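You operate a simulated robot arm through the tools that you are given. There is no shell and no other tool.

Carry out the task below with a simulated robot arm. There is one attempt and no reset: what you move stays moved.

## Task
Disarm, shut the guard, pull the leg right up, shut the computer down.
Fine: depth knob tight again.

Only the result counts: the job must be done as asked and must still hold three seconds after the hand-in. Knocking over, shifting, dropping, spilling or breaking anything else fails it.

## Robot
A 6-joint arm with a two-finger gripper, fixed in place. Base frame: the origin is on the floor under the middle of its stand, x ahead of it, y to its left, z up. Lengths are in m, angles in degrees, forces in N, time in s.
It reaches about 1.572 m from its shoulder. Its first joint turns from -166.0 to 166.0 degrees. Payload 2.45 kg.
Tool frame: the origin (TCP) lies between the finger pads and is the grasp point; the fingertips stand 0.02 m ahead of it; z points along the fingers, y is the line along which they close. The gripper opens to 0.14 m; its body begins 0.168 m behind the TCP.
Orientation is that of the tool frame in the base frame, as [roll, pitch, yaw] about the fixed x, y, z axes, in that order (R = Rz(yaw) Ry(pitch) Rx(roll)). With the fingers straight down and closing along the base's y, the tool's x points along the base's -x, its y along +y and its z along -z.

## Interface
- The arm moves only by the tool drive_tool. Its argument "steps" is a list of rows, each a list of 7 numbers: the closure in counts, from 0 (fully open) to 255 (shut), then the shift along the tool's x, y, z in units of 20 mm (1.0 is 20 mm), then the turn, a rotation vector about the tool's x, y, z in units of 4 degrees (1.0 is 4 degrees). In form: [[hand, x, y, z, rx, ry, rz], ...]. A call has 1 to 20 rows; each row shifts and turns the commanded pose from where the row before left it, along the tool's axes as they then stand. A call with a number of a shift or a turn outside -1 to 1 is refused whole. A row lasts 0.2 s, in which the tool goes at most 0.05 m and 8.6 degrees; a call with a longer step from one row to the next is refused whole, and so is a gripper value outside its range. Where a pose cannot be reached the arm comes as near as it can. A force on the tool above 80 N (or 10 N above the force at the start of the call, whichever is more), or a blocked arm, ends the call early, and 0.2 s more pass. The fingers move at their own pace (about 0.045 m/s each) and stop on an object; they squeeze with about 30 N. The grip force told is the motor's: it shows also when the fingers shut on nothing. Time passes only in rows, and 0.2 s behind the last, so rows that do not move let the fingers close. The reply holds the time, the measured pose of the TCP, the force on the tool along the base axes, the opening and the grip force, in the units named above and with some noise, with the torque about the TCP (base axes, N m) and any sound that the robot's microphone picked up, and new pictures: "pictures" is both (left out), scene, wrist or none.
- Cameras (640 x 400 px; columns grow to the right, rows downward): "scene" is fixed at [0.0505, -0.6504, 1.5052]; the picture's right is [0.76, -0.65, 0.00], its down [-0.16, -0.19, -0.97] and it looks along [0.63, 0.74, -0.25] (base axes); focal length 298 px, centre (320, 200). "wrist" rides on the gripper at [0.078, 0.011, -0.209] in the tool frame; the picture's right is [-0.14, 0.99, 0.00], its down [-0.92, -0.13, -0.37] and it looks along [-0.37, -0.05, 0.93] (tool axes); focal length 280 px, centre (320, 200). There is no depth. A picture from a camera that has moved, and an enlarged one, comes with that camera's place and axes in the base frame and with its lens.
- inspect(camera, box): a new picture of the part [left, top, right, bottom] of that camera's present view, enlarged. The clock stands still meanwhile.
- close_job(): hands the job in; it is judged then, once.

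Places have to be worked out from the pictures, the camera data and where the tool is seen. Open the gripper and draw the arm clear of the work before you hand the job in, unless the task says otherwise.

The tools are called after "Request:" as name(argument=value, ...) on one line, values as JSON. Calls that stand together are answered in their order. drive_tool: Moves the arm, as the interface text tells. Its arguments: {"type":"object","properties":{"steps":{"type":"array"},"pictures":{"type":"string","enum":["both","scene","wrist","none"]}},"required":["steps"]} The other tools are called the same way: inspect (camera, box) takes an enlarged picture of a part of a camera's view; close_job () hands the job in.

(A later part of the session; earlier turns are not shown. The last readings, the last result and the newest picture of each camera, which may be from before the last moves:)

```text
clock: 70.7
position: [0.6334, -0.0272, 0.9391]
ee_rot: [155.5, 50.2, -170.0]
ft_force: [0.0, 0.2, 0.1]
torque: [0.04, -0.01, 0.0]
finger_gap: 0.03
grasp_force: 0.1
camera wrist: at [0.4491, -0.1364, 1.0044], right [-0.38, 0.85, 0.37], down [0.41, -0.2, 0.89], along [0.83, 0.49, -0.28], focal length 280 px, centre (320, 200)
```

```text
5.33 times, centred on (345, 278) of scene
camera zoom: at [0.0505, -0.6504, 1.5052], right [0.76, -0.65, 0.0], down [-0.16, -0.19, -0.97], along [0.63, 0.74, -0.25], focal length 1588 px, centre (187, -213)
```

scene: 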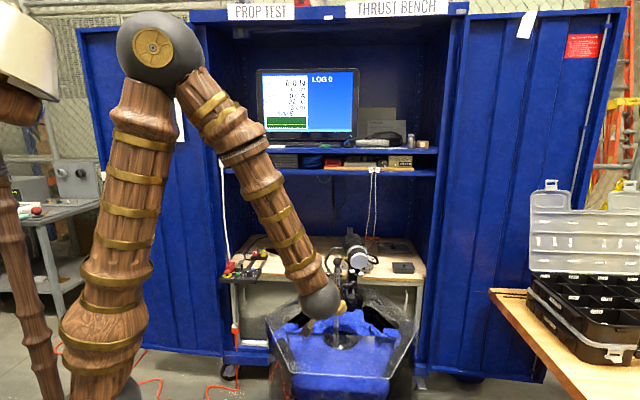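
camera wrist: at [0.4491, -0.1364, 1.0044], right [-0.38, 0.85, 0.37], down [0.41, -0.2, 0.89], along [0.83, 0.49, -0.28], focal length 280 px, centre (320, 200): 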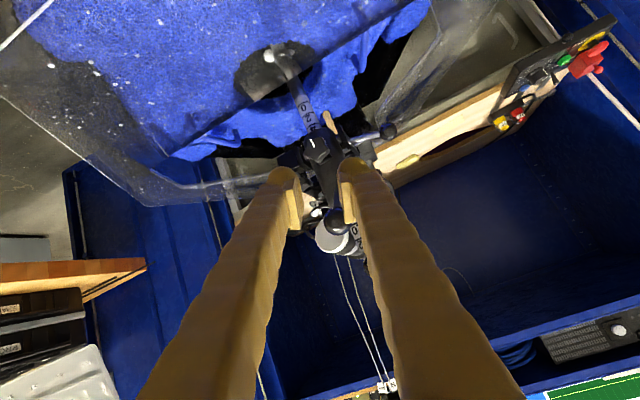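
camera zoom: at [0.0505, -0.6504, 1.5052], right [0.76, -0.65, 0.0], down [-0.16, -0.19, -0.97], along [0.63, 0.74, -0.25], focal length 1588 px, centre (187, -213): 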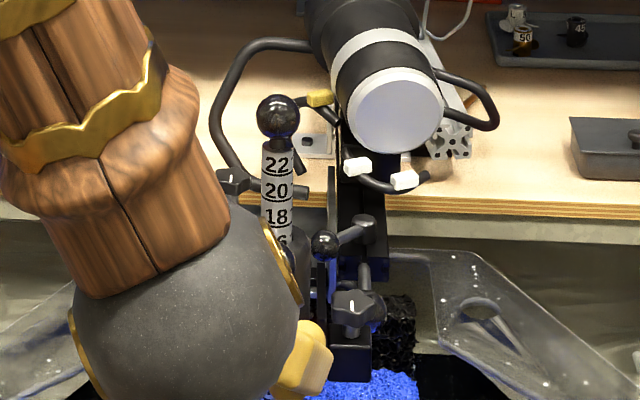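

Clear and retreating fine. I'll complete the flip.

Request:
drive_tool(steps=[[150, 0, 0, 0, -0.0045, 0.0307, 0.9897], [150, 0, 0, 0, -0.0045, 0.0307, 0.9897], [150, 0, 0, 0, -0.0045, 0.0307, 0.9897], [150, 0, 0, 0, -0.0045, 0.0307, 0.9897], [150, 0, 0, 0, -0.0045, 0.0307, 0.9897], [150, 0, 0, 0, -0.0045, 0.0307, 0.9897], [150, 0, 0, 0, -0.0045, 0.0307, 0.9897], [150, 0, 0, 0, -0.0045, 0.0307, 0.9897], [150, 0, 0, 0, -0.0045, 0.0307, 0.9897], [150, 0, 0, 0, -0.0045, 0.0307, 0.9897], [150, 0, 0, 0, -0.0045, 0.0307, 0.9897], [150, 0, 0, 0, -0.0045, 0.0307, 0.9897], [150, 0, 0, 0, -0.0045, 0.0307, 0.9897], [150, 0, 0, 0, -0.0045, 0.0307, 0.9897], [150, 0, 0, 0, -0.0045, 0.0307, 0.9897], [150, 0, 0, 0, -0.0045, 0.0307, 0.9897], [150, 0, 0, 0, -0.0045, 0.0307, 0.9897], [150, 0, 0, 0, -0.0045, 0.0307, 0.9897], [150, 0, 0, 0, -0.0045, 0.0307, 0.9897], [150, 0, 0, 0, -0.0045, 0.0307, 0.9897]], pictures="none")

Request:
drive_tool(steps=[[150, 0, 0, 0, -0.0045, 0.0307, 0.9897], [150, 0, 0, 0, -0.0045, 0.0307, 0.9897], [150, 0, 0, 0, -0.0045, 0.0307, 0.9897], [150, 0, 0, 0, -0.0045, 0.0307, 0.9897], [150, 0, 0, 0, -0.0045, 0.0307, 0.9897], [150, 0, 0, 0, -0.0045, 0.0307, 0.9897], [150, 0, 0, 0, -0.0045, 0.0307, 0.9897], [150, 0, 0, 0, -0.0045, 0.0307, 0.9897], [150, 0, 0, 0, -0.0045, 0.0307, 0.9897], [150, 0, 0, 0, -0.0045, 0.0307, 0.9897], [150, 0, 0, 0, -0.0045, 0.0307, 0.9897], [150, 0, 0, 0, -0.0045, 0.0307, 0.9897], [150, 0, 0, 0, -0.0045, 0.0307, 0.9897], [150, 0, 0, 0, -0.0045, 0.0307, 0.9897], [150, 0, 0, 0, -0.0045, 0.0307, 0.9897], [150, 0, 0, 0, -0.0045, 0.0307, 0.9897], [150, 0, 0, 0, -0.0045, 0.0307, 0.9897], [150, 0, 0, 0, -0.0045, 0.0307, 0.9897], [150, 0, 0, 0, -0.0045, 0.0307, 0.9897], [150, 0, 0, 0, -0.0045, 0.0307, 0.9897]], pictures="both")

Request:
inspect(camera="wrist", box=[240, 60, 400, 180])

```text
clock: 74.9
position: [0.6331, -0.0258, 0.9391]
ee_rot: [126.9, -7.9, 127.4]
ft_force: [-0.7, -0.5, 0.8]
torque: [0.02, 0.01, 0.01]
finger_gap: 0.0576
grasp_force: 0.1
```

```text
clock: 79.1
position: [0.6337, -0.0259, 0.9386]
ee_rot: [179.8, -55.5, 44.9]
ft_force: [-0.6, 0.0, -0.5]
torque: [-0.01, -0.01, 0.01]
finger_gap: 0.0577
grasp_force: 0.1
camera wrist: at [0.5487, -0.1239, 1.1228], right [0.64, -0.76, -0.11], down [-0.68, -0.49, -0.55], along [0.36, 0.43, -0.83], focal length 280 px, centre (320, 200)
```

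scene: 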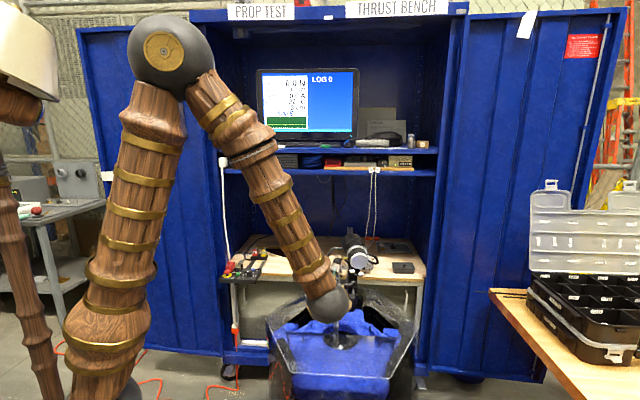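
wrist: 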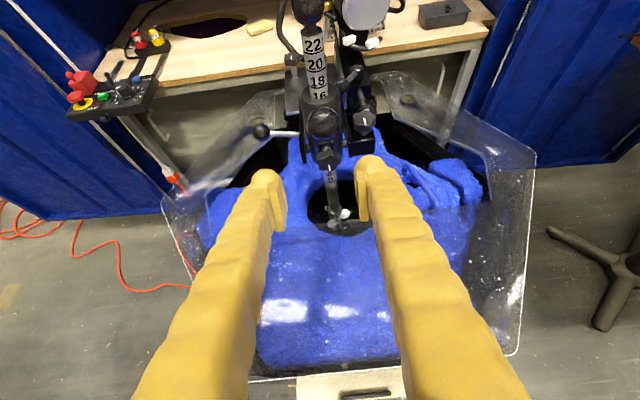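

```text
3.33 times, centred on (320, 120) of wrist
camera zoom: at [0.5487, -0.1239, 1.1228], right [0.64, -0.76, -0.11], down [-0.68, -0.49, -0.55], along [0.36, 0.43, -0.83], focal length 935 px, centre (320, 467)
```

zoom: 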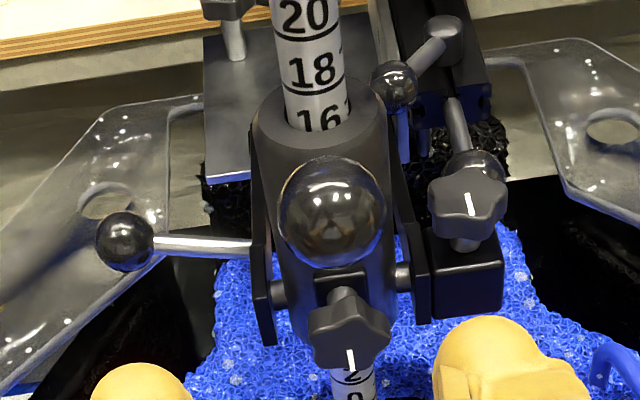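

The flip worked and now the camera looks down on the assembly from the front. I'll re-approach the front star knob along the same line.

Request:
drive_tool(steps=[[150, -0.045, 0.107, 0.9, 0, 0, 0], [150, -0.045, 0.107, 0.9, 0, 0, 0], [150, -0.045, 0.107, 0.9, 0, 0, 0], [150, -0.045, 0.107, 0.9, 0, 0, 0], [150, -0.045, 0.107, 0.9, 0, 0, 0], [150, 0, 0, 0.6, 0, 0, 0]], pictures="both")

Request:
inspect(camera="wrist", box=[240, 80, 400, 200])

```text
clock: 80.5
position: [0.6981, 0.0222, 0.8758]
ee_rot: [179.6, -55.6, 45.1]
ft_force: [0.7, 0.1, 0.7]
torque: [0.01, 0.01, 0.01]
finger_gap: 0.0577
grasp_force: 0.0
camera wrist: at [0.6142, -0.0751, 1.0609], right [0.64, -0.76, -0.11], down [-0.67, -0.49, -0.55], along [0.36, 0.43, -0.83], focal length 280 px, centre (320, 200)
```

scene: 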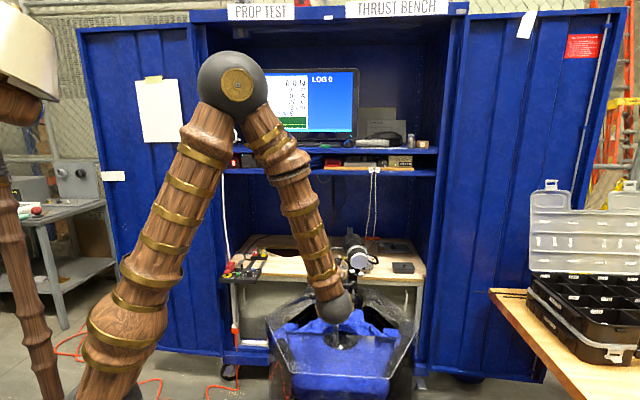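
wrist: 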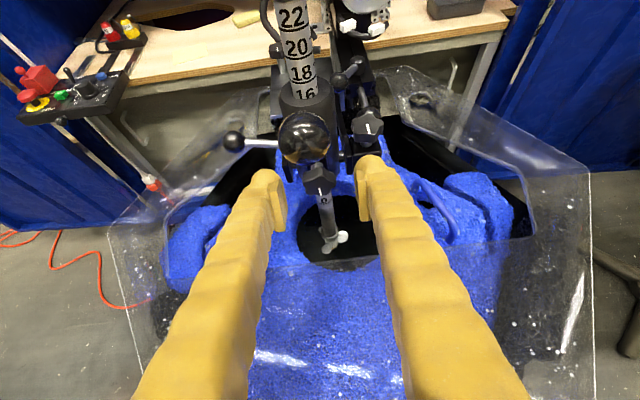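

```text
3.33 times, centred on (320, 140) of wrist
camera zoom: at [0.6142, -0.0751, 1.0609], right [0.64, -0.76, -0.11], down [-0.67, -0.49, -0.55], along [0.36, 0.43, -0.83], focal length 935 px, centre (320, 400)
```

zoom: 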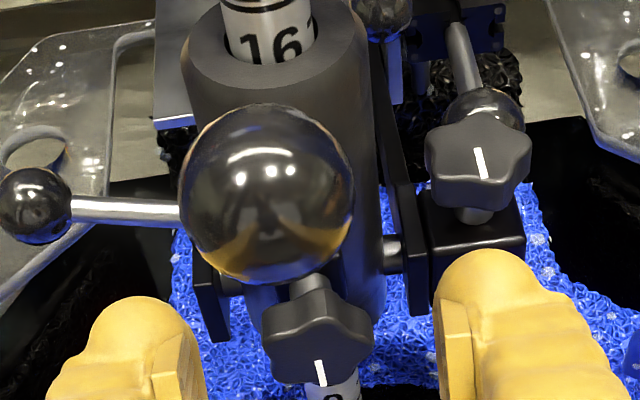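

The knob is on the axis line (column 318). I'll advance the last 52 mm and grip it.

Request:
drive_tool(steps=[[150, 0.037, 0, 0.65, 0, 0, 0], [150, 0.037, 0, 0.65, 0, 0, 0], [150, 0.037, 0, 0.65, 0, 0, 0], [150, 0, 0, 0.65, 0, 0, 0], [255, 0, 0, 0, 0, 0, 0], [255, 0, 0, 0, 0, 0, 0], [255, 0, 0, 0, 0, 0, 0], [255, 0, 0, 0, 0, 0, 0], [255, 0, 0, 0, 0, 0, 0]], pictures="wrist")

Request:
inspect(camera="wrist", box=[260, 100, 380, 220])

```text
clock: 82.5
position: [0.7282, 0.0548, 0.851]
ee_rot: [179.7, -55.4, 45.1]
ft_force: [-3.9, 17.4, -3.5]
torque: [0.18, -0.07, -0.04]
finger_gap: 0.028
grasp_force: 44.7
camera wrist: at [0.6447, -0.0425, 1.034], right [0.64, -0.76, -0.11], down [-0.67, -0.49, -0.55], along [0.36, 0.43, -0.83], focal length 280 px, centre (320, 200)
```

wrist: 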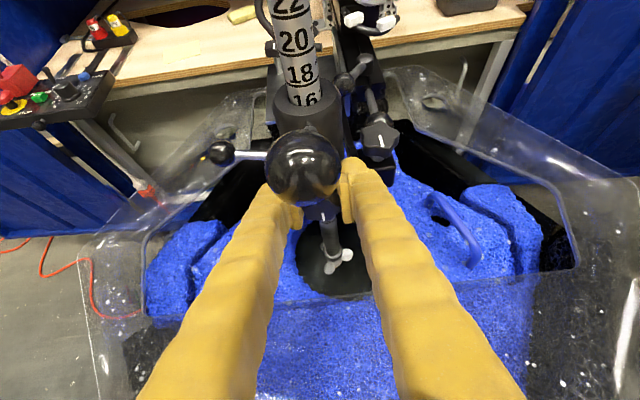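

```text
3.33 times, centred on (320, 160) of wrist
camera zoom: at [0.6447, -0.0425, 1.034], right [0.64, -0.76, -0.11], down [-0.67, -0.49, -0.55], along [0.36, 0.43, -0.83], focal length 935 px, centre (320, 333)
```

zoom: 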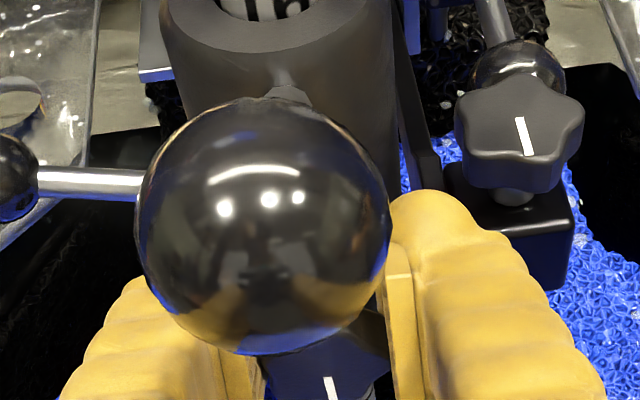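

Gripped again. I'll turn counter-clockwise (seen from the front) by 20° about the knob's axis.

Request:
drive_tool(steps=[[255, 0, 0, 0, -0.566, 0, -0.824], [255, 0, 0, 0, -0.566, 0, -0.824], [255, 0, 0, 0, -0.566, 0, -0.824], [255, 0, 0, 0, -0.566, 0, -0.824], [255, 0, 0, 0, -0.566, 0, -0.824]], pictures="wrist")

Request:
inspect(camera="wrist", box=[260, 100, 380, 220])

Request:
inspect(camera="scene", box=[255, 65, 365, 140])

```text
clock: 83.7
position: [0.7278, 0.0551, 0.8478]
ee_rot: [147.2, -50.5, 71.6]
ft_force: [-36.4, 48.4, -16.6]
torque: [0.19, 0.23, -0.54]
finger_gap: 0.0277
grasp_force: 44.5
camera wrist: at [0.5998, 0.0031, 1.0253], right [0.63, -0.74, 0.24], down [-0.54, -0.63, -0.56], along [0.56, 0.22, -0.8], focal length 280 px, centre (320, 200)
```

wrist: 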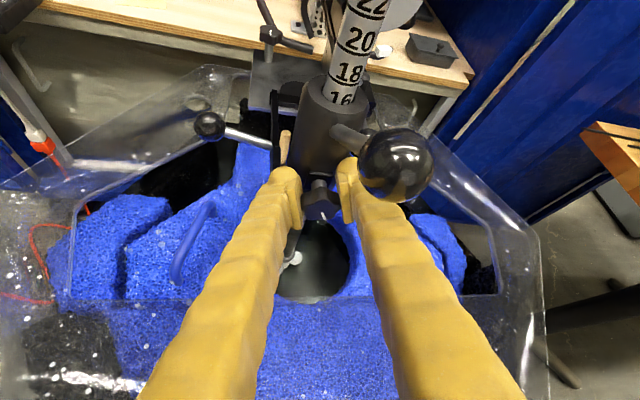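

```text
3.33 times, centred on (320, 160) of wrist
camera zoom: at [0.5998, 0.0031, 1.0253], right [0.63, -0.74, 0.24], down [-0.54, -0.63, -0.56], along [0.56, 0.22, -0.8], focal length 935 px, centre (320, 333)
```

zoom: 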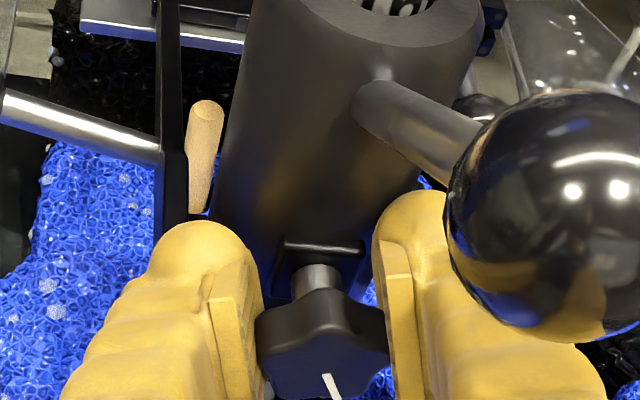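

```text
5.33 times, centred on (310, 102) of scene
camera zoom: at [0.0505, -0.6504, 1.5052], right [0.76, -0.65, 0.0], down [-0.16, -0.19, -0.97], along [0.63, 0.74, -0.25], focal length 1588 px, centre (373, 720)
```

zoom: 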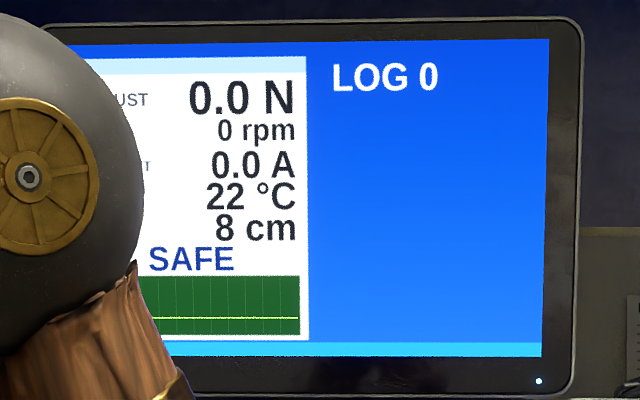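

The knob turned with the fingers this time (its mark has swung CCW relative to the leg). A side load of ~60 N built up, so I'll ease the tool 2 mm left and keep turning.

Request:
drive_tool(steps=[[255, 0, -0.08, 0, 0, 0, 0], [255, 0, 0, 0, -0.566, 0, -0.824], [255, 0, 0, 0, -0.566, 0, -0.824], [255, 0, -0.03, 0, -0.566, 0, -0.824], [255, 0, 0, 0, -0.566, 0, -0.824]], pictures="wrist")

Request:
inspect(camera="wrist", box=[260, 100, 380, 220])

Request:
inspect(camera="scene", box=[255, 65, 365, 140])

```text
clock: 84.7
position: [0.7283, 0.0556, 0.8462]
ee_rot: [135.2, -45.3, 80.4]
ft_force: [-7.0, 3.9, 2.5]
torque: [0.46, -0.04, -1.48]
finger_gap: 0.0278
grasp_force: 45.2
out of reach, approached as far as the arm can: row 4
stopped in row 4: the force on the tool passed its limit at 94 N (the readings are from after the stop); the commanded pose is now the measured one
camera wrist: at [0.5808, 0.0234, 1.013], right [0.6, -0.7, 0.39], down [-0.47, -0.7, -0.53], along [0.65, 0.13, -0.75], focal length 280 px, centre (320, 200)
```

wrist: 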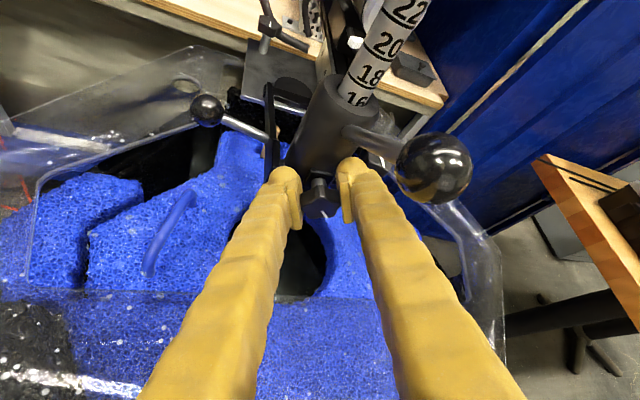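

```text
3.33 times, centred on (320, 160) of wrist
camera zoom: at [0.5808, 0.0234, 1.013], right [0.6, -0.7, 0.39], down [-0.47, -0.7, -0.53], along [0.65, 0.13, -0.75], focal length 935 px, centre (320, 333)
```

zoom: 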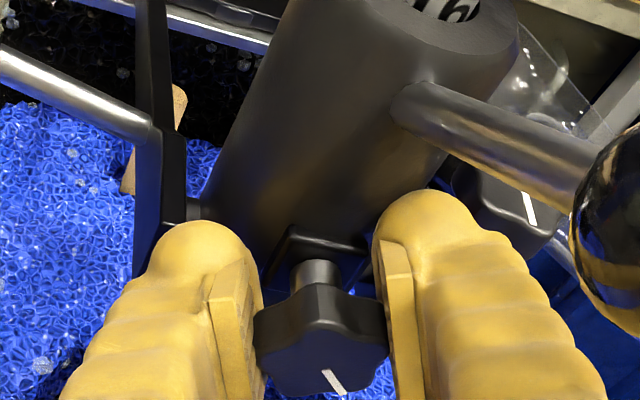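

```text
5.33 times, centred on (310, 102) of scene
camera zoom: at [0.0505, -0.6504, 1.5052], right [0.76, -0.65, 0.0], down [-0.16, -0.19, -0.97], along [0.63, 0.74, -0.25], focal length 1588 px, centre (373, 720)
```

zoom: 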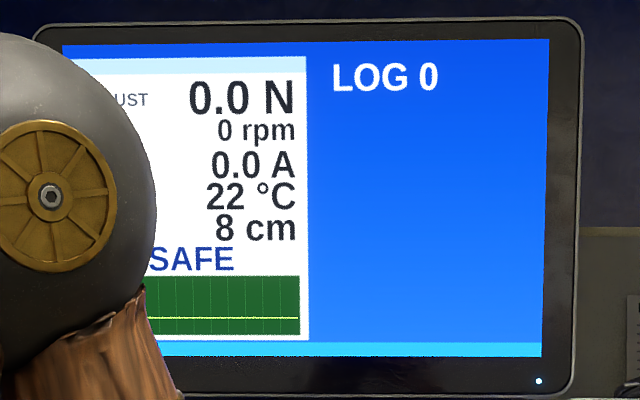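

The knob has turned about 29° before the arm's limit. I'll open, swing the tool back clockwise around the knob to about +50°, and re-grip for a longer counter-clockwise stroke.

Request:
drive_tool(steps=[[150, 0, 0, 0, 0, 0, 0], [150, 0, 0, 0, 0, 0, 0], [150, 0, 0, 0, 0, 0, 0], [150, 0, 0, 0, 0.566, 0, 0.824], [150, 0, 0, 0, 0.566, 0, 0.824], [150, 0, 0, 0, 0.566, 0, 0.824], [150, 0, 0, 0, 0.566, 0, 0.824], [150, 0, 0, 0, 0.566, 0, 0.824], [150, 0, 0, 0, 0.566, 0, 0.824], [150, 0, 0, 0, 0.566, 0, 0.824], [150, 0, 0, 0, 0.566, 0, 0.824]], pictures="wrist")

Request:
inspect(camera="wrist", box=[260, 100, 380, 220])

Request:
inspect(camera="scene", box=[300, 260, 400, 340])

```text
clock: 87.1
position: [0.7286, 0.0552, 0.8456]
ee_rot: [-175.8, -55.0, 41.3]
ft_force: [0.2, 0.4, 0.1]
torque: [0.02, -0.02, 0.01]
finger_gap: 0.0577
grasp_force: 0.0
camera wrist: at [0.6511, -0.0466, 1.0303], right [0.64, -0.75, -0.15], down [-0.69, -0.48, -0.54], along [0.33, 0.45, -0.83], focal length 280 px, centre (320, 200)
```

wrist: 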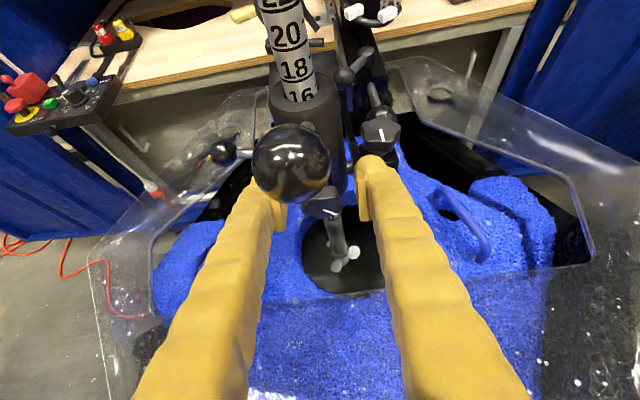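

```text
3.33 times, centred on (320, 160) of wrist
camera zoom: at [0.6511, -0.0466, 1.0303], right [0.64, -0.75, -0.15], down [-0.69, -0.48, -0.54], along [0.33, 0.45, -0.83], focal length 935 px, centre (320, 333)
```

zoom: 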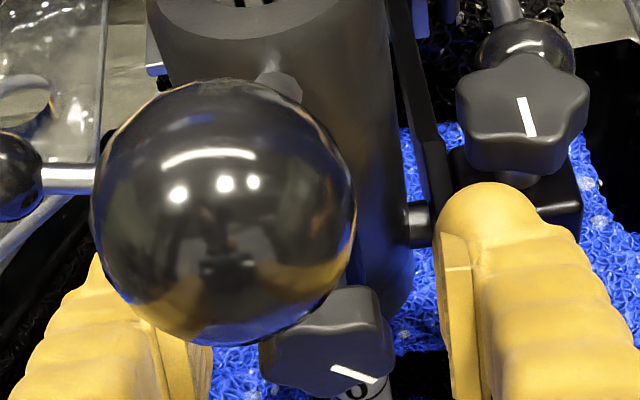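

```text
5.00 times, centred on (350, 300) of scene
camera zoom: at [0.0505, -0.6504, 1.5052], right [0.76, -0.65, 0.0], down [-0.16, -0.19, -0.97], along [0.63, 0.74, -0.25], focal length 1489 px, centre (170, -300)
```

zoom: 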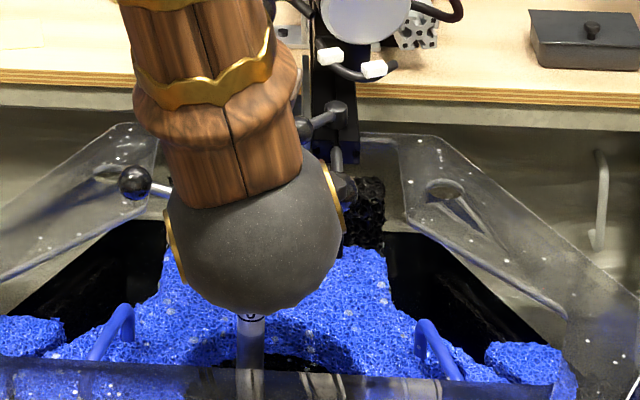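

The knob's mark has clearly moved from 6 o'clock toward 4 o'clock. I'll swing the open fingers further clockwise and take a second, longer stroke.

Request:
drive_tool(steps=[[150, 0, 0, 0, 0.566, 0, 0.824], [150, 0, 0, 0, 0.566, 0, 0.824], [150, 0, 0, 0, 0.566, 0, 0.824], [150, 0, 0, 0, 0.566, 0, 0.824], [150, 0, 0, 0, 0.566, 0, 0.824], [150, 0, 0, 0, 0.566, 0, 0.824], [150, 0, 0, 0, 0.566, 0, 0.824], [150, 0, 0, 0, 0.566, 0, 0.824], [150, 0, 0, 0, 0.566, 0, 0.824], [150, 0, 0, 0, 0.566, 0, 0.824], [150, 0, 0, 0, 0.566, 0, 0.824]], pictures="both")

Request:
inspect(camera="wrist", box=[260, 100, 380, 220])

```text
clock: 89.5
position: [0.7279, 0.0535, 0.8468]
ee_rot: [-118.7, -34.3, -1.4]
ft_force: [0.2, -0.7, -0.4]
torque: [0.05, 0.0, 0.0]
finger_gap: 0.0577
grasp_force: 0.1
camera wrist: at [0.7363, -0.1337, 0.9671], right [0.36, -0.49, -0.79], down [-0.93, -0.24, -0.28], along [-0.05, 0.84, -0.54], focal length 280 px, centre (320, 200)
```

scene: 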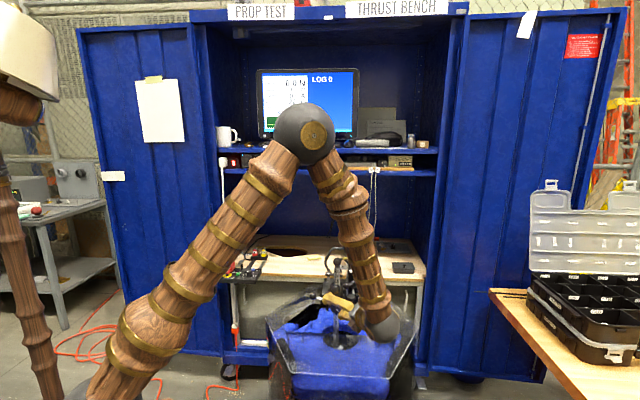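
wrist: 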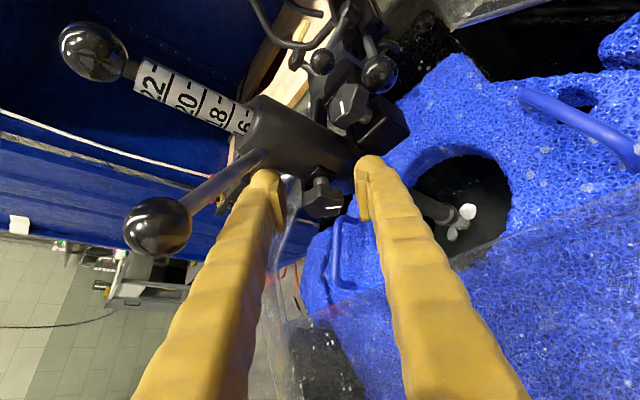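

```text
3.33 times, centred on (320, 160) of wrist
camera zoom: at [0.7363, -0.1337, 0.9671], right [0.36, -0.49, -0.79], down [-0.93, -0.24, -0.28], along [-0.05, 0.84, -0.54], focal length 935 px, centre (320, 333)
```

zoom: 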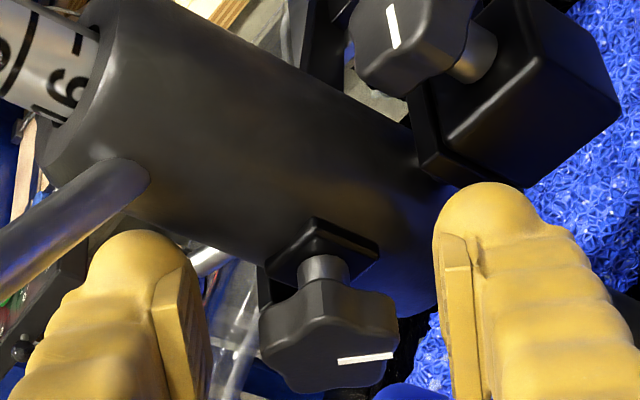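

Good: a free swing to about +47°, and the knob's mark shows it has turned ~37° so far. I'll grip it again here and read the side load before turning.

Request:
drive_tool(steps=[[255, 0, 0, 0, 0, 0, 0], [255, 0, 0, 0, 0, 0, 0], [255, 0, 0, 0, 0, 0, 0], [255, 0, 0, 0, 0, 0, 0], [255, 0, 0, 0, 0, 0, 0]], pictures="none")

```text
clock: 90.7
position: [0.7268, 0.0545, 0.8464]
ee_rot: [-118.8, -34.3, -1.3]
ft_force: [-42.9, -24.7, -13.6]
torque: [-0.5, -0.8, 1.15]
finger_gap: 0.0308
grasp_force: 44.6
```

There's a ~48 N push back along the knob axis, so I'll ease off 1.5 mm and turn counter-clockwise in a first short batch.

Request:
drive_tool(steps=[[255, -0.05, 0, -0.07, 0, 0, 0], [255, 0, 0, 0, -0.566, 0, -0.824], [255, 0, 0, 0, -0.566, 0, -0.824], [255, 0, 0, 0, -0.566, 0, -0.824], [255, 0, 0, 0, -0.566, 0, -0.824], [255, 0, 0, 0, -0.566, 0, -0.824], [255, 0, 0, 0, -0.566, 0, -0.824], [255, 0, 0, 0, -0.566, 0, -0.824], [255, 0, 0, 0, -0.566, 0, -0.824]], pictures="wrist")

Request:
inspect(camera="wrist", box=[260, 100, 380, 220])

Request:
inspect(camera="scene", box=[255, 65, 365, 140])

```text
clock: 92.7
position: [0.7283, 0.054, 0.847]
ee_rot: [-156.0, -52.6, 25.3]
ft_force: [6.4, 5.7, 16.7]
torque: [0.59, -0.58, -0.25]
finger_gap: 0.0277
grasp_force: 45.1
camera wrist: at [0.6765, -0.0746, 1.024], right [0.6, -0.72, -0.35], down [-0.77, -0.4, -0.5], along [0.21, 0.57, -0.79], focal length 280 px, centre (320, 200)
```

wrist: 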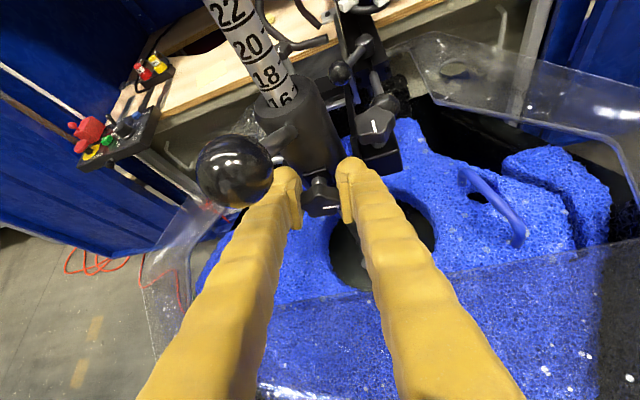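

```text
3.33 times, centred on (320, 160) of wrist
camera zoom: at [0.6765, -0.0746, 1.024], right [0.6, -0.72, -0.35], down [-0.77, -0.4, -0.5], along [0.21, 0.57, -0.79], focal length 935 px, centre (320, 333)
```

zoom: 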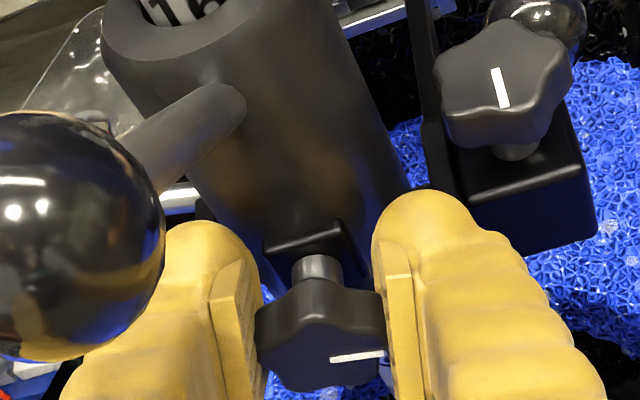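

```text
5.33 times, centred on (310, 102) of scene
camera zoom: at [0.0505, -0.6504, 1.5052], right [0.76, -0.65, 0.0], down [-0.16, -0.19, -0.97], along [0.63, 0.74, -0.25], focal length 1588 px, centre (373, 720)
```

zoom: 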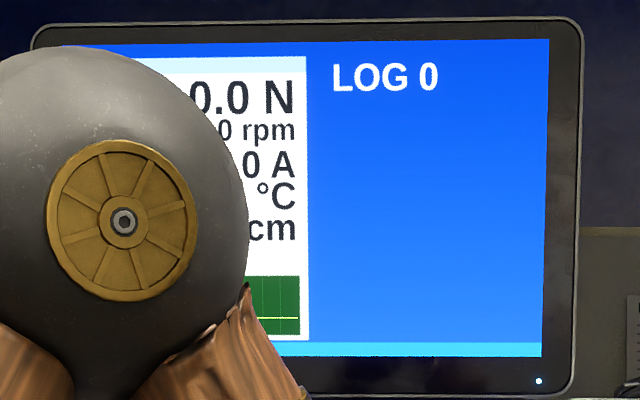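

The knob is turning cleanly with the grip now. I'll continue counter-clockwise.

Request:
drive_tool(steps=[[255, 0, 0, 0, -0.566, 0, -0.824], [255, 0, 0, 0, -0.566, 0, -0.824], [255, 0, 0, 0, -0.566, 0, -0.824], [255, 0, 0, 0, -0.566, 0, -0.824], [255, 0, 0, 0, -0.566, 0, -0.824], [255, 0, 0, 0, -0.566, 0, -0.824], [255, 0, 0, 0, -0.566, 0, -0.824], [255, 0, 0, 0, -0.566, 0, -0.824], [255, 0, 0, 0, -0.566, 0, -0.824]], pictures="wrist")

Request:
inspect(camera="wrist", box=[260, 100, 380, 220])

Request:
inspect(camera="scene", box=[255, 65, 365, 140])

```text
clock: 94.7
position: [0.727, 0.0523, 0.8454]
ee_rot: [145.5, -49.5, 72.8]
ft_force: [-12.6, -4.7, 1.4]
torque: [-0.27, 0.24, -0.18]
finger_gap: 0.0279
grasp_force: 45.5
camera wrist: at [0.596, 0.005, 1.0222], right [0.63, -0.74, 0.26], down [-0.53, -0.65, -0.55], along [0.57, 0.21, -0.79], focal length 280 px, centre (320, 200)
```

wrist: 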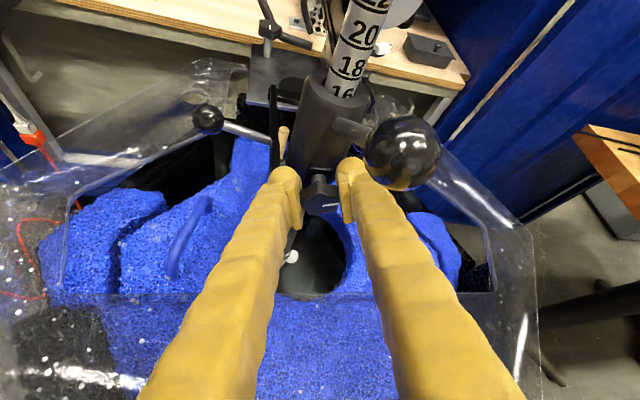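

```text
3.33 times, centred on (320, 160) of wrist
camera zoom: at [0.596, 0.005, 1.0222], right [0.63, -0.74, 0.26], down [-0.53, -0.65, -0.55], along [0.57, 0.21, -0.79], focal length 935 px, centre (320, 333)
```

zoom: 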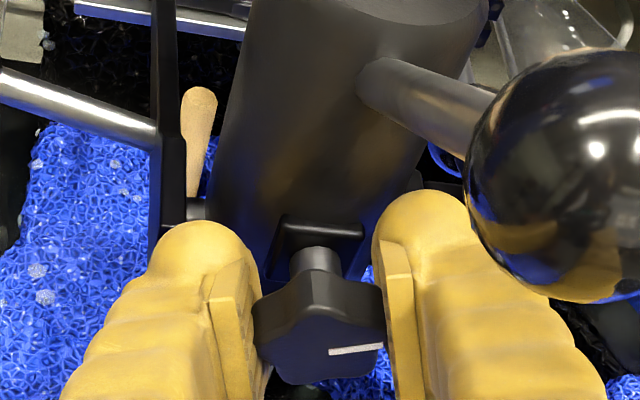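

```text
5.33 times, centred on (310, 102) of scene
camera zoom: at [0.0505, -0.6504, 1.5052], right [0.76, -0.65, 0.0], down [-0.16, -0.19, -0.97], along [0.63, 0.74, -0.25], focal length 1588 px, centre (373, 720)
```

zoom: 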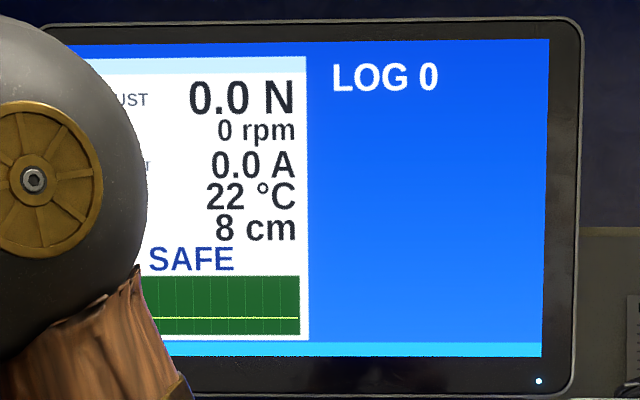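

The knob is now ~105° loosened and the depth still reads 8 cm, so the leg isn't dropping. I'll take one more stroke to make sure the clamp is free.

Request:
drive_tool(steps=[[150, 0, 0, 0, 0, 0, 0], [150, 0, 0, 0, 0, 0, 0], [150, 0, 0, 0, 0, 0, 0], [150, 0, 0, 0, 0.566, 0, 0.824], [150, 0, 0, 0, 0.566, 0, 0.824], [150, 0, 0, 0, 0.566, 0, 0.824], [150, 0, 0, 0, 0.566, 0, 0.824], [150, 0, 0, 0, 0.566, 0, 0.824], [150, 0, 0, 0, 0.566, 0, 0.824], [150, 0, 0, 0, 0.566, 0, 0.824], [150, 0, 0, 0, 0.566, 0, 0.824], [150, 0, 0, 0, 0.566, 0, 0.824], [150, 0, 0, 0, 0.566, 0, 0.824], [150, 0, 0, 0, 0.566, 0, 0.824], [150, 0, 0, 0, 0.566, 0, 0.824], [150, 0, 0, 0, 0.566, 0, 0.824], [150, 0, 0, 0, 0.566, 0, 0.824], [150, 0, 0, 0, 0.566, 0, 0.824], [150, 0, 0, 0, 0.566, 0, 0.824], [150, 0, 0, 0, 0.566, 0, 0.824]], pictures="wrist")

Request:
inspect(camera="wrist", box=[260, 100, 380, 220])

```text
clock: 98.9
position: [0.7278, 0.0529, 0.847]
ee_rot: [-118.8, -34.3, -1.4]
ft_force: [0.2, 0.2, -0.4]
torque: [0.03, 0.0, 0.0]
finger_gap: 0.0579
grasp_force: 0.1
camera wrist: at [0.735, -0.134, 0.9676], right [0.36, -0.49, -0.79], down [-0.93, -0.24, -0.28], along [-0.05, 0.84, -0.54], focal length 280 px, centre (320, 200)
```

wrist: 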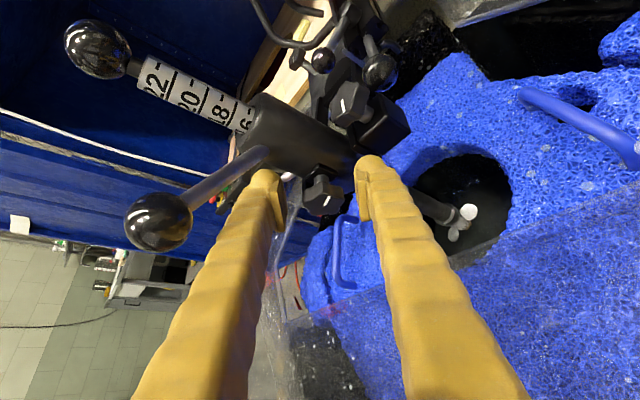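

```text
3.33 times, centred on (320, 160) of wrist
camera zoom: at [0.735, -0.134, 0.9676], right [0.36, -0.49, -0.79], down [-0.93, -0.24, -0.28], along [-0.05, 0.84, -0.54], focal length 935 px, centre (320, 333)
```

zoom: 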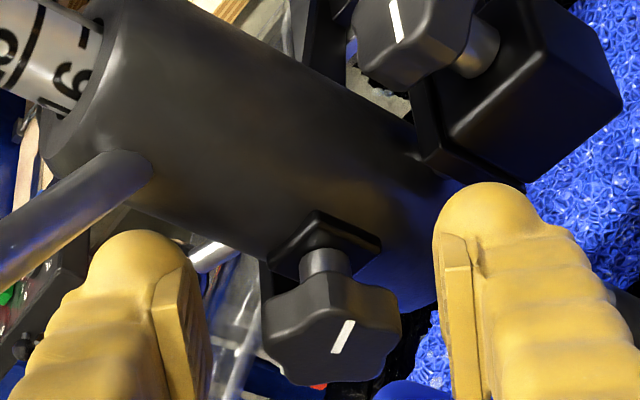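

Mark confirms ~108° loosened. I'll grip and take the next counter-clockwise stroke.

Request:
drive_tool(steps=[[255, 0, 0, 0, 0, 0, 0], [255, 0, 0, 0, 0, 0, 0], [255, 0, 0, 0, 0, 0, 0], [255, 0, 0, 0, 0, 0, 0], [255, 0, 0, 0, 0, 0, 0]], pictures="none")

Request:
drive_tool(steps=[[255, 0, 0, 0, -0.566, 0, -0.824], [255, 0, 0, 0, -0.566, 0, -0.824], [255, 0, 0, 0, -0.566, 0, -0.824], [255, 0, 0, 0, -0.566, 0, -0.824], [255, 0, 0, 0, -0.566, 0, -0.824], [255, 0, 0, 0, -0.566, 0, -0.824], [255, 0, 0, 0, -0.566, 0, -0.824], [255, 0, 0, 0, -0.566, 0, -0.824], [255, 0, 0, 0, -0.566, 0, -0.824], [255, 0, 0, 0, -0.566, 0, -0.824], [255, 0, 0, 0, -0.566, 0, -0.824], [255, 0, 0, 0, -0.566, 0, -0.824], [255, 0, 0, 0, -0.566, 0, -0.824], [255, 0, 0, 0, -0.566, 0, -0.824], [255, 0, 0, 0, -0.566, 0, -0.824], [255, 0, 0, 0, -0.566, 0, -0.824]], pictures="wrist")

Request:
inspect(camera="wrist", box=[260, 100, 380, 220])

Request:
inspect(camera="scene", box=[255, 65, 365, 140])

```text
clock: 100.1
position: [0.728, 0.0522, 0.8459]
ee_rot: [-118.9, -34.3, -1.5]
ft_force: [-3.7, -28.5, -34.6]
torque: [-0.19, -0.58, 0.72]
finger_gap: 0.0282
grasp_force: 44.5
```

```text
clock: 103.5
position: [0.7275, 0.0538, 0.8462]
ee_rot: [150.9, -51.2, 68.6]
ft_force: [-3.7, 17.6, -2.5]
torque: [0.54, 0.11, 0.15]
finger_gap: 0.0276
grasp_force: 45.4
camera wrist: at [0.6049, -0.0034, 1.0259], right [0.64, -0.75, 0.19], down [-0.55, -0.62, -0.56], along [0.53, 0.25, -0.81], focal length 280 px, centre (320, 200)
```

wrist: 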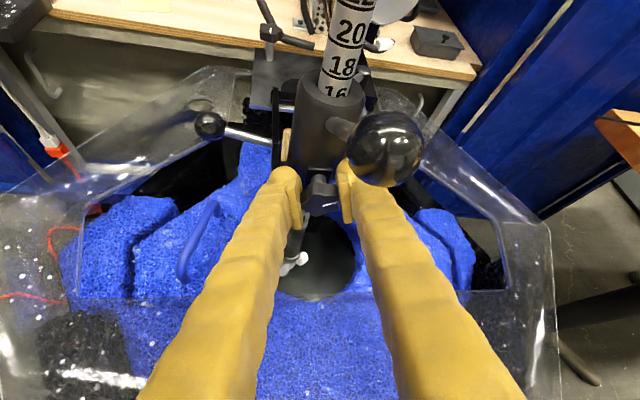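

```text
3.33 times, centred on (320, 160) of wrist
camera zoom: at [0.6049, -0.0034, 1.0259], right [0.64, -0.75, 0.19], down [-0.55, -0.62, -0.56], along [0.53, 0.25, -0.81], focal length 935 px, centre (320, 333)
```

zoom: 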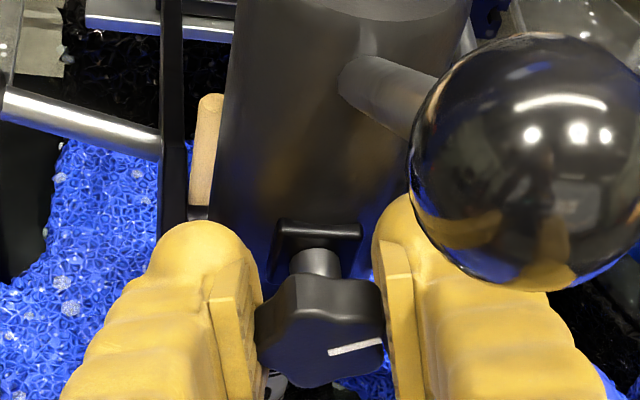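

```text
5.33 times, centred on (310, 102) of scene
camera zoom: at [0.0505, -0.6504, 1.5052], right [0.76, -0.65, 0.0], down [-0.16, -0.19, -0.97], along [0.63, 0.74, -0.25], focal length 1588 px, centre (373, 720)
```

zoom: 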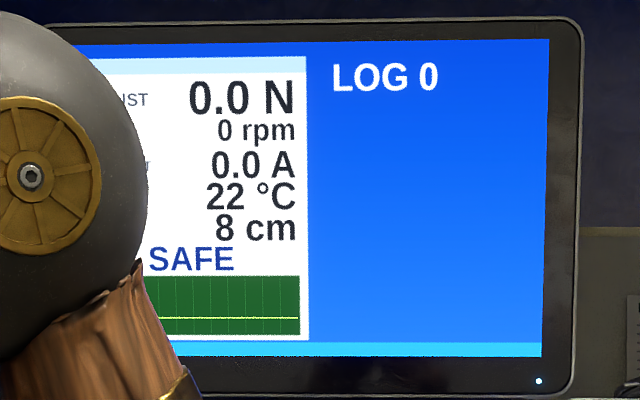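

The knob stopped turning at about 105° (the pads just slipped round it), so it is at its loose end and the leg still holds at 8 cm. I'll let go, back away, and go up to the leg's top.

Request:
drive_tool(steps=[[150, 0, 0, 0, 0, 0, 0], [150, 0, 0, 0, 0, 0, 0], [150, 0, 0, 0, 0, 0, 0], [150, 0, 0, 0, 0.566, 0, 0.824], [150, 0, 0, 0, 0.566, 0, 0.824], [150, 0, 0, 0, 0.566, 0, 0.824], [150, 0, 0, 0, 0.566, 0, 0.824], [150, 0, 0, -1, 0, 0, 0], [150, 0, 0, -1, 0, 0, 0], [150, 0, 0, -1, 0, 0, 0], [150, 0, 0, -1, 0, 0, 0], [150, 0, 0, -1, 0, 0, 0], [150, 0, 0, -1, 0, 0, 0], [150, 0, 0, -1, 0, 0, 0], [150, 0, 0, -1, 0, 0, 0], [150, 0.824, 0, -0.566, 0, 0, 0], [150, 0.824, 0, -0.566, 0, 0, 0], [150, 0.824, 0, -0.566, 0, 0, 0], [150, 0.824, 0, -0.566, 0, 0, 0], [150, 0.824, 0, -0.566, 0, 0, 0]], pictures="both")

Request:
inspect(camera="wrist", box=[220, 40, 420, 180])

Request:
inspect(camera="scene", box=[255, 65, 365, 140])

```text
clock: 107.7
position: [0.633, -0.034, 1.0367]
ee_rot: [177.1, -55.0, 47.4]
ft_force: [-0.1, 0.3, 0.0]
torque: [-0.03, -0.03, -0.02]
finger_gap: 0.0577
grasp_force: 0.1
camera wrist: at [0.5452, -0.1262, 1.2227], right [0.65, -0.76, -0.08], down [-0.67, -0.51, -0.55], along [0.37, 0.41, -0.83], focal length 280 px, centre (320, 200)
```

scene: 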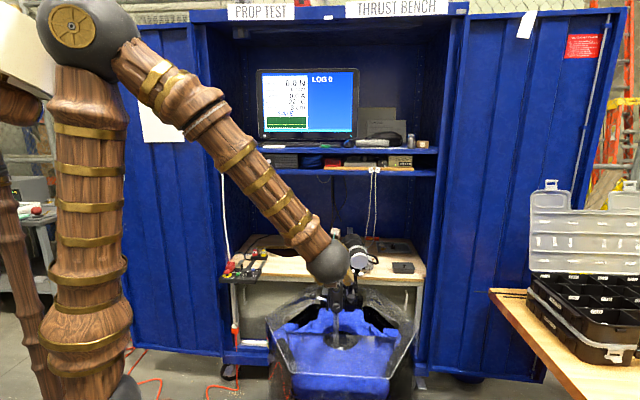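
wrist: 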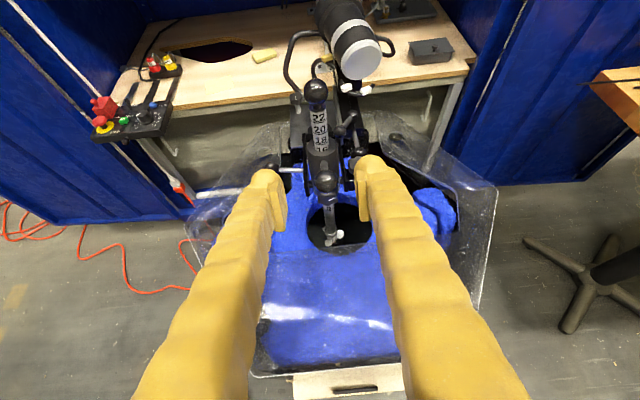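

```text
2.86 times, centred on (320, 110) of wrist
camera zoom: at [0.5452, -0.1262, 1.2227], right [0.65, -0.76, -0.08], down [-0.67, -0.51, -0.55], along [0.37, 0.41, -0.83], focal length 801 px, centre (320, 457)
```

zoom: 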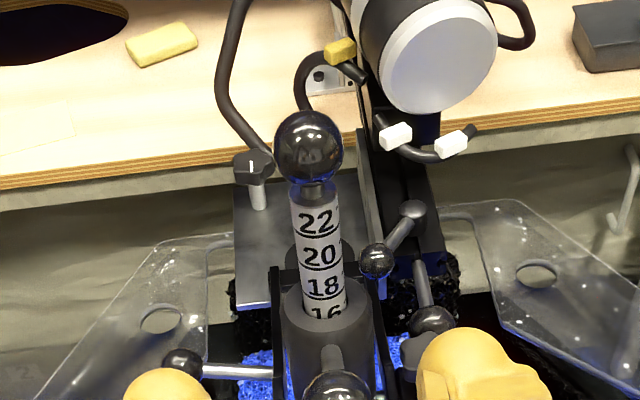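

```text
5.33 times, centred on (310, 102) of scene
camera zoom: at [0.0505, -0.6504, 1.5052], right [0.76, -0.65, 0.0], down [-0.16, -0.19, -0.97], along [0.63, 0.74, -0.25], focal length 1588 px, centre (373, 720)
```

zoom: 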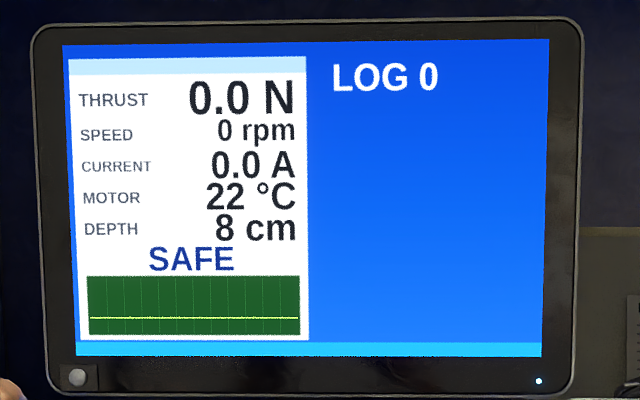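

Now aligned in front of the leg's top (ball near (0.764, 0.089, 1.005)). I'll move forward and down the tool axis so the fingers straddle the leg just under its ball.

Request:
drive_tool(steps=[[150, 0.58, 0.025, 0.83, 0, 0, 0], [150, 0.58, 0.025, 0.83, 0, 0, 0], [150, 0.58, 0.025, 0.83, 0, 0, 0], [150, 0.58, 0.025, 0.83, 0, 0, 0], [150, 0, 0, 0.9, 0, 0, 0], [150, 0, 0, 0.9, 0, 0, 0], [150, 0, 0, 0.9, 0, 0, 0], [150, 0, 0, 0.3, 0, 0, 0]], pictures="both")

Request:
inspect(camera="wrist", box=[240, 80, 400, 200])

Request:
inspect(camera="scene", box=[310, 220, 400, 290])

```text
clock: 109.5
position: [0.7243, 0.0555, 1.0022]
ee_rot: [177.2, -55.0, 47.3]
ft_force: [-0.2, -0.2, 0.6]
torque: [-0.01, 0.0, -0.01]
finger_gap: 0.0575
grasp_force: 0.1
camera wrist: at [0.6388, -0.037, 1.1882], right [0.65, -0.76, -0.08], down [-0.67, -0.51, -0.55], along [0.37, 0.41, -0.83], focal length 280 px, centre (320, 200)
```

scene: 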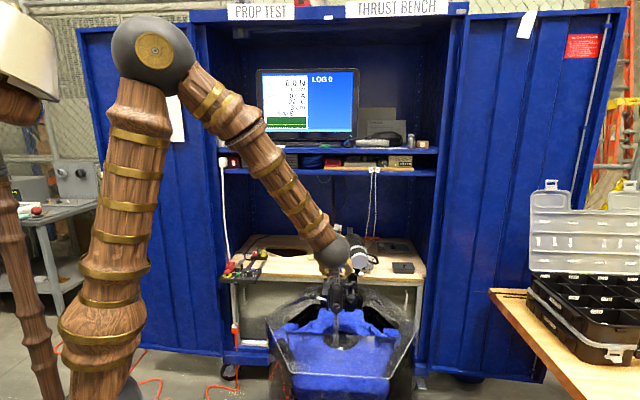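
wrist: 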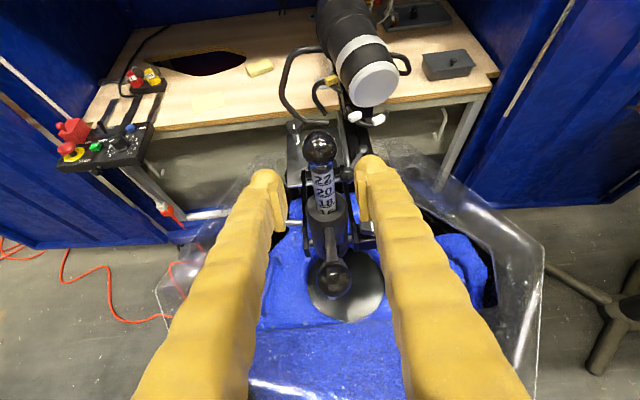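

```text
3.33 times, centred on (320, 140) of wrist
camera zoom: at [0.6388, -0.037, 1.1882], right [0.65, -0.76, -0.08], down [-0.67, -0.51, -0.55], along [0.37, 0.41, -0.83], focal length 935 px, centre (320, 400)
```

zoom: 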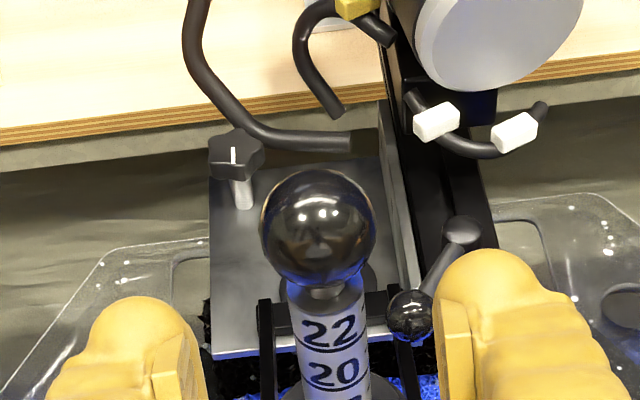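

```text
5.71 times, centred on (355, 255) of scene
camera zoom: at [0.0505, -0.6504, 1.5052], right [0.76, -0.65, 0.0], down [-0.16, -0.19, -0.97], along [0.63, 0.74, -0.25], focal length 1702 px, centre (120, -114)
```

zoom: 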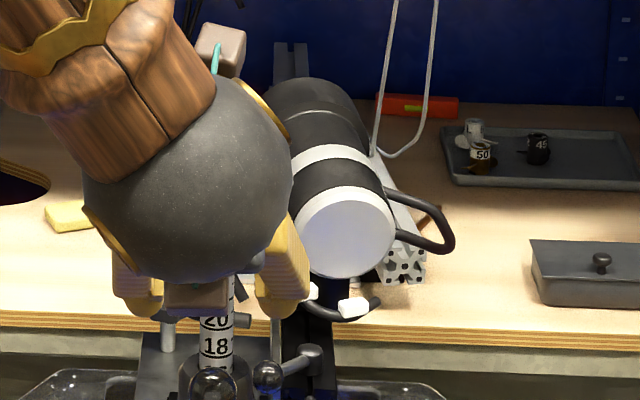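

The ball is centred between the fingers. I'll advance the last 6 cm, then close on the leg just below its ball.

Request:
drive_tool(steps=[[150, 0.02, 0.05, 0.75, 0, 0, 0], [150, 0.02, 0.05, 0.75, 0, 0, 0], [150, 0.01, 0.04, 0.75, 0, 0, 0], [150, 0, 0, 0.75, 0, 0, 0], [255, 0, 0, 0, 0, 0, 0], [255, 0, 0, 0, 0, 0, 0], [255, 0, 0, 0, 0, 0, 0], [255, 0, 0, 0, 0, 0, 0], [255, 0, 0, 0, 0, 0, 0]], pictures="wrist")

Request:
inspect(camera="wrist", box=[240, 80, 400, 200])

Request:
inspect(camera="scene", box=[310, 230, 400, 300])

```text
clock: 111.5
position: [0.763, 0.0885, 0.9714]
ee_rot: [177.2, -55.0, 47.2]
ft_force: [-30.0, 33.6, -0.9]
torque: [1.37, 0.74, -0.03]
finger_gap: 0.0203
grasp_force: 45.1
camera wrist: at [0.6765, -0.0047, 1.1557], right [0.65, -0.76, -0.09], down [-0.67, -0.51, -0.55], along [0.37, 0.41, -0.83], focal length 280 px, centre (320, 200)
```

wrist: 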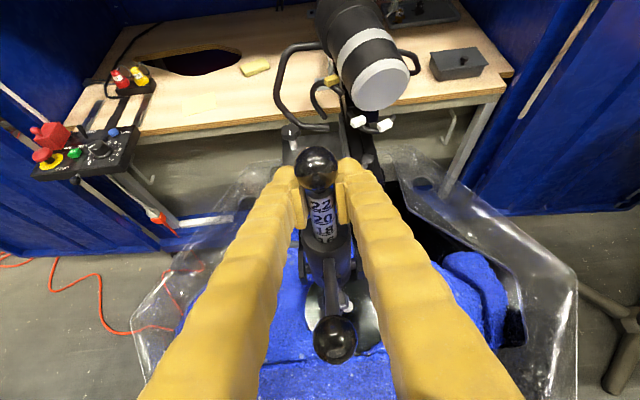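

```text
3.33 times, centred on (320, 140) of wrist
camera zoom: at [0.6765, -0.0047, 1.1557], right [0.65, -0.76, -0.09], down [-0.67, -0.51, -0.55], along [0.37, 0.41, -0.83], focal length 935 px, centre (320, 400)
```

zoom: 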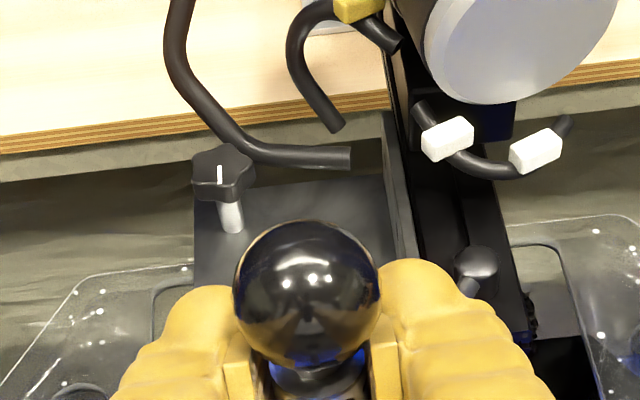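

```text
5.71 times, centred on (355, 265) of scene
camera zoom: at [0.0505, -0.6504, 1.5052], right [0.76, -0.65, 0.0], down [-0.16, -0.19, -0.97], along [0.63, 0.74, -0.25], focal length 1702 px, centre (120, -171)
```

zoom: 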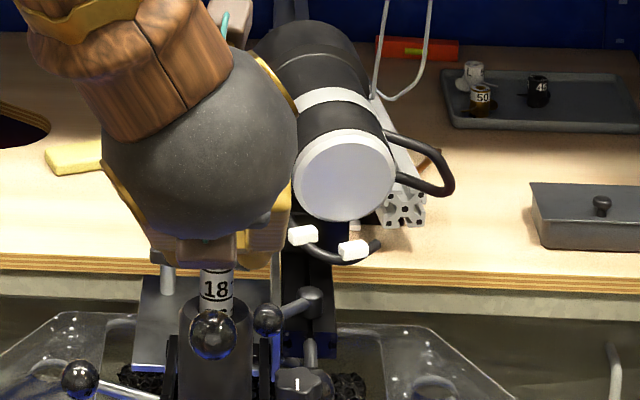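

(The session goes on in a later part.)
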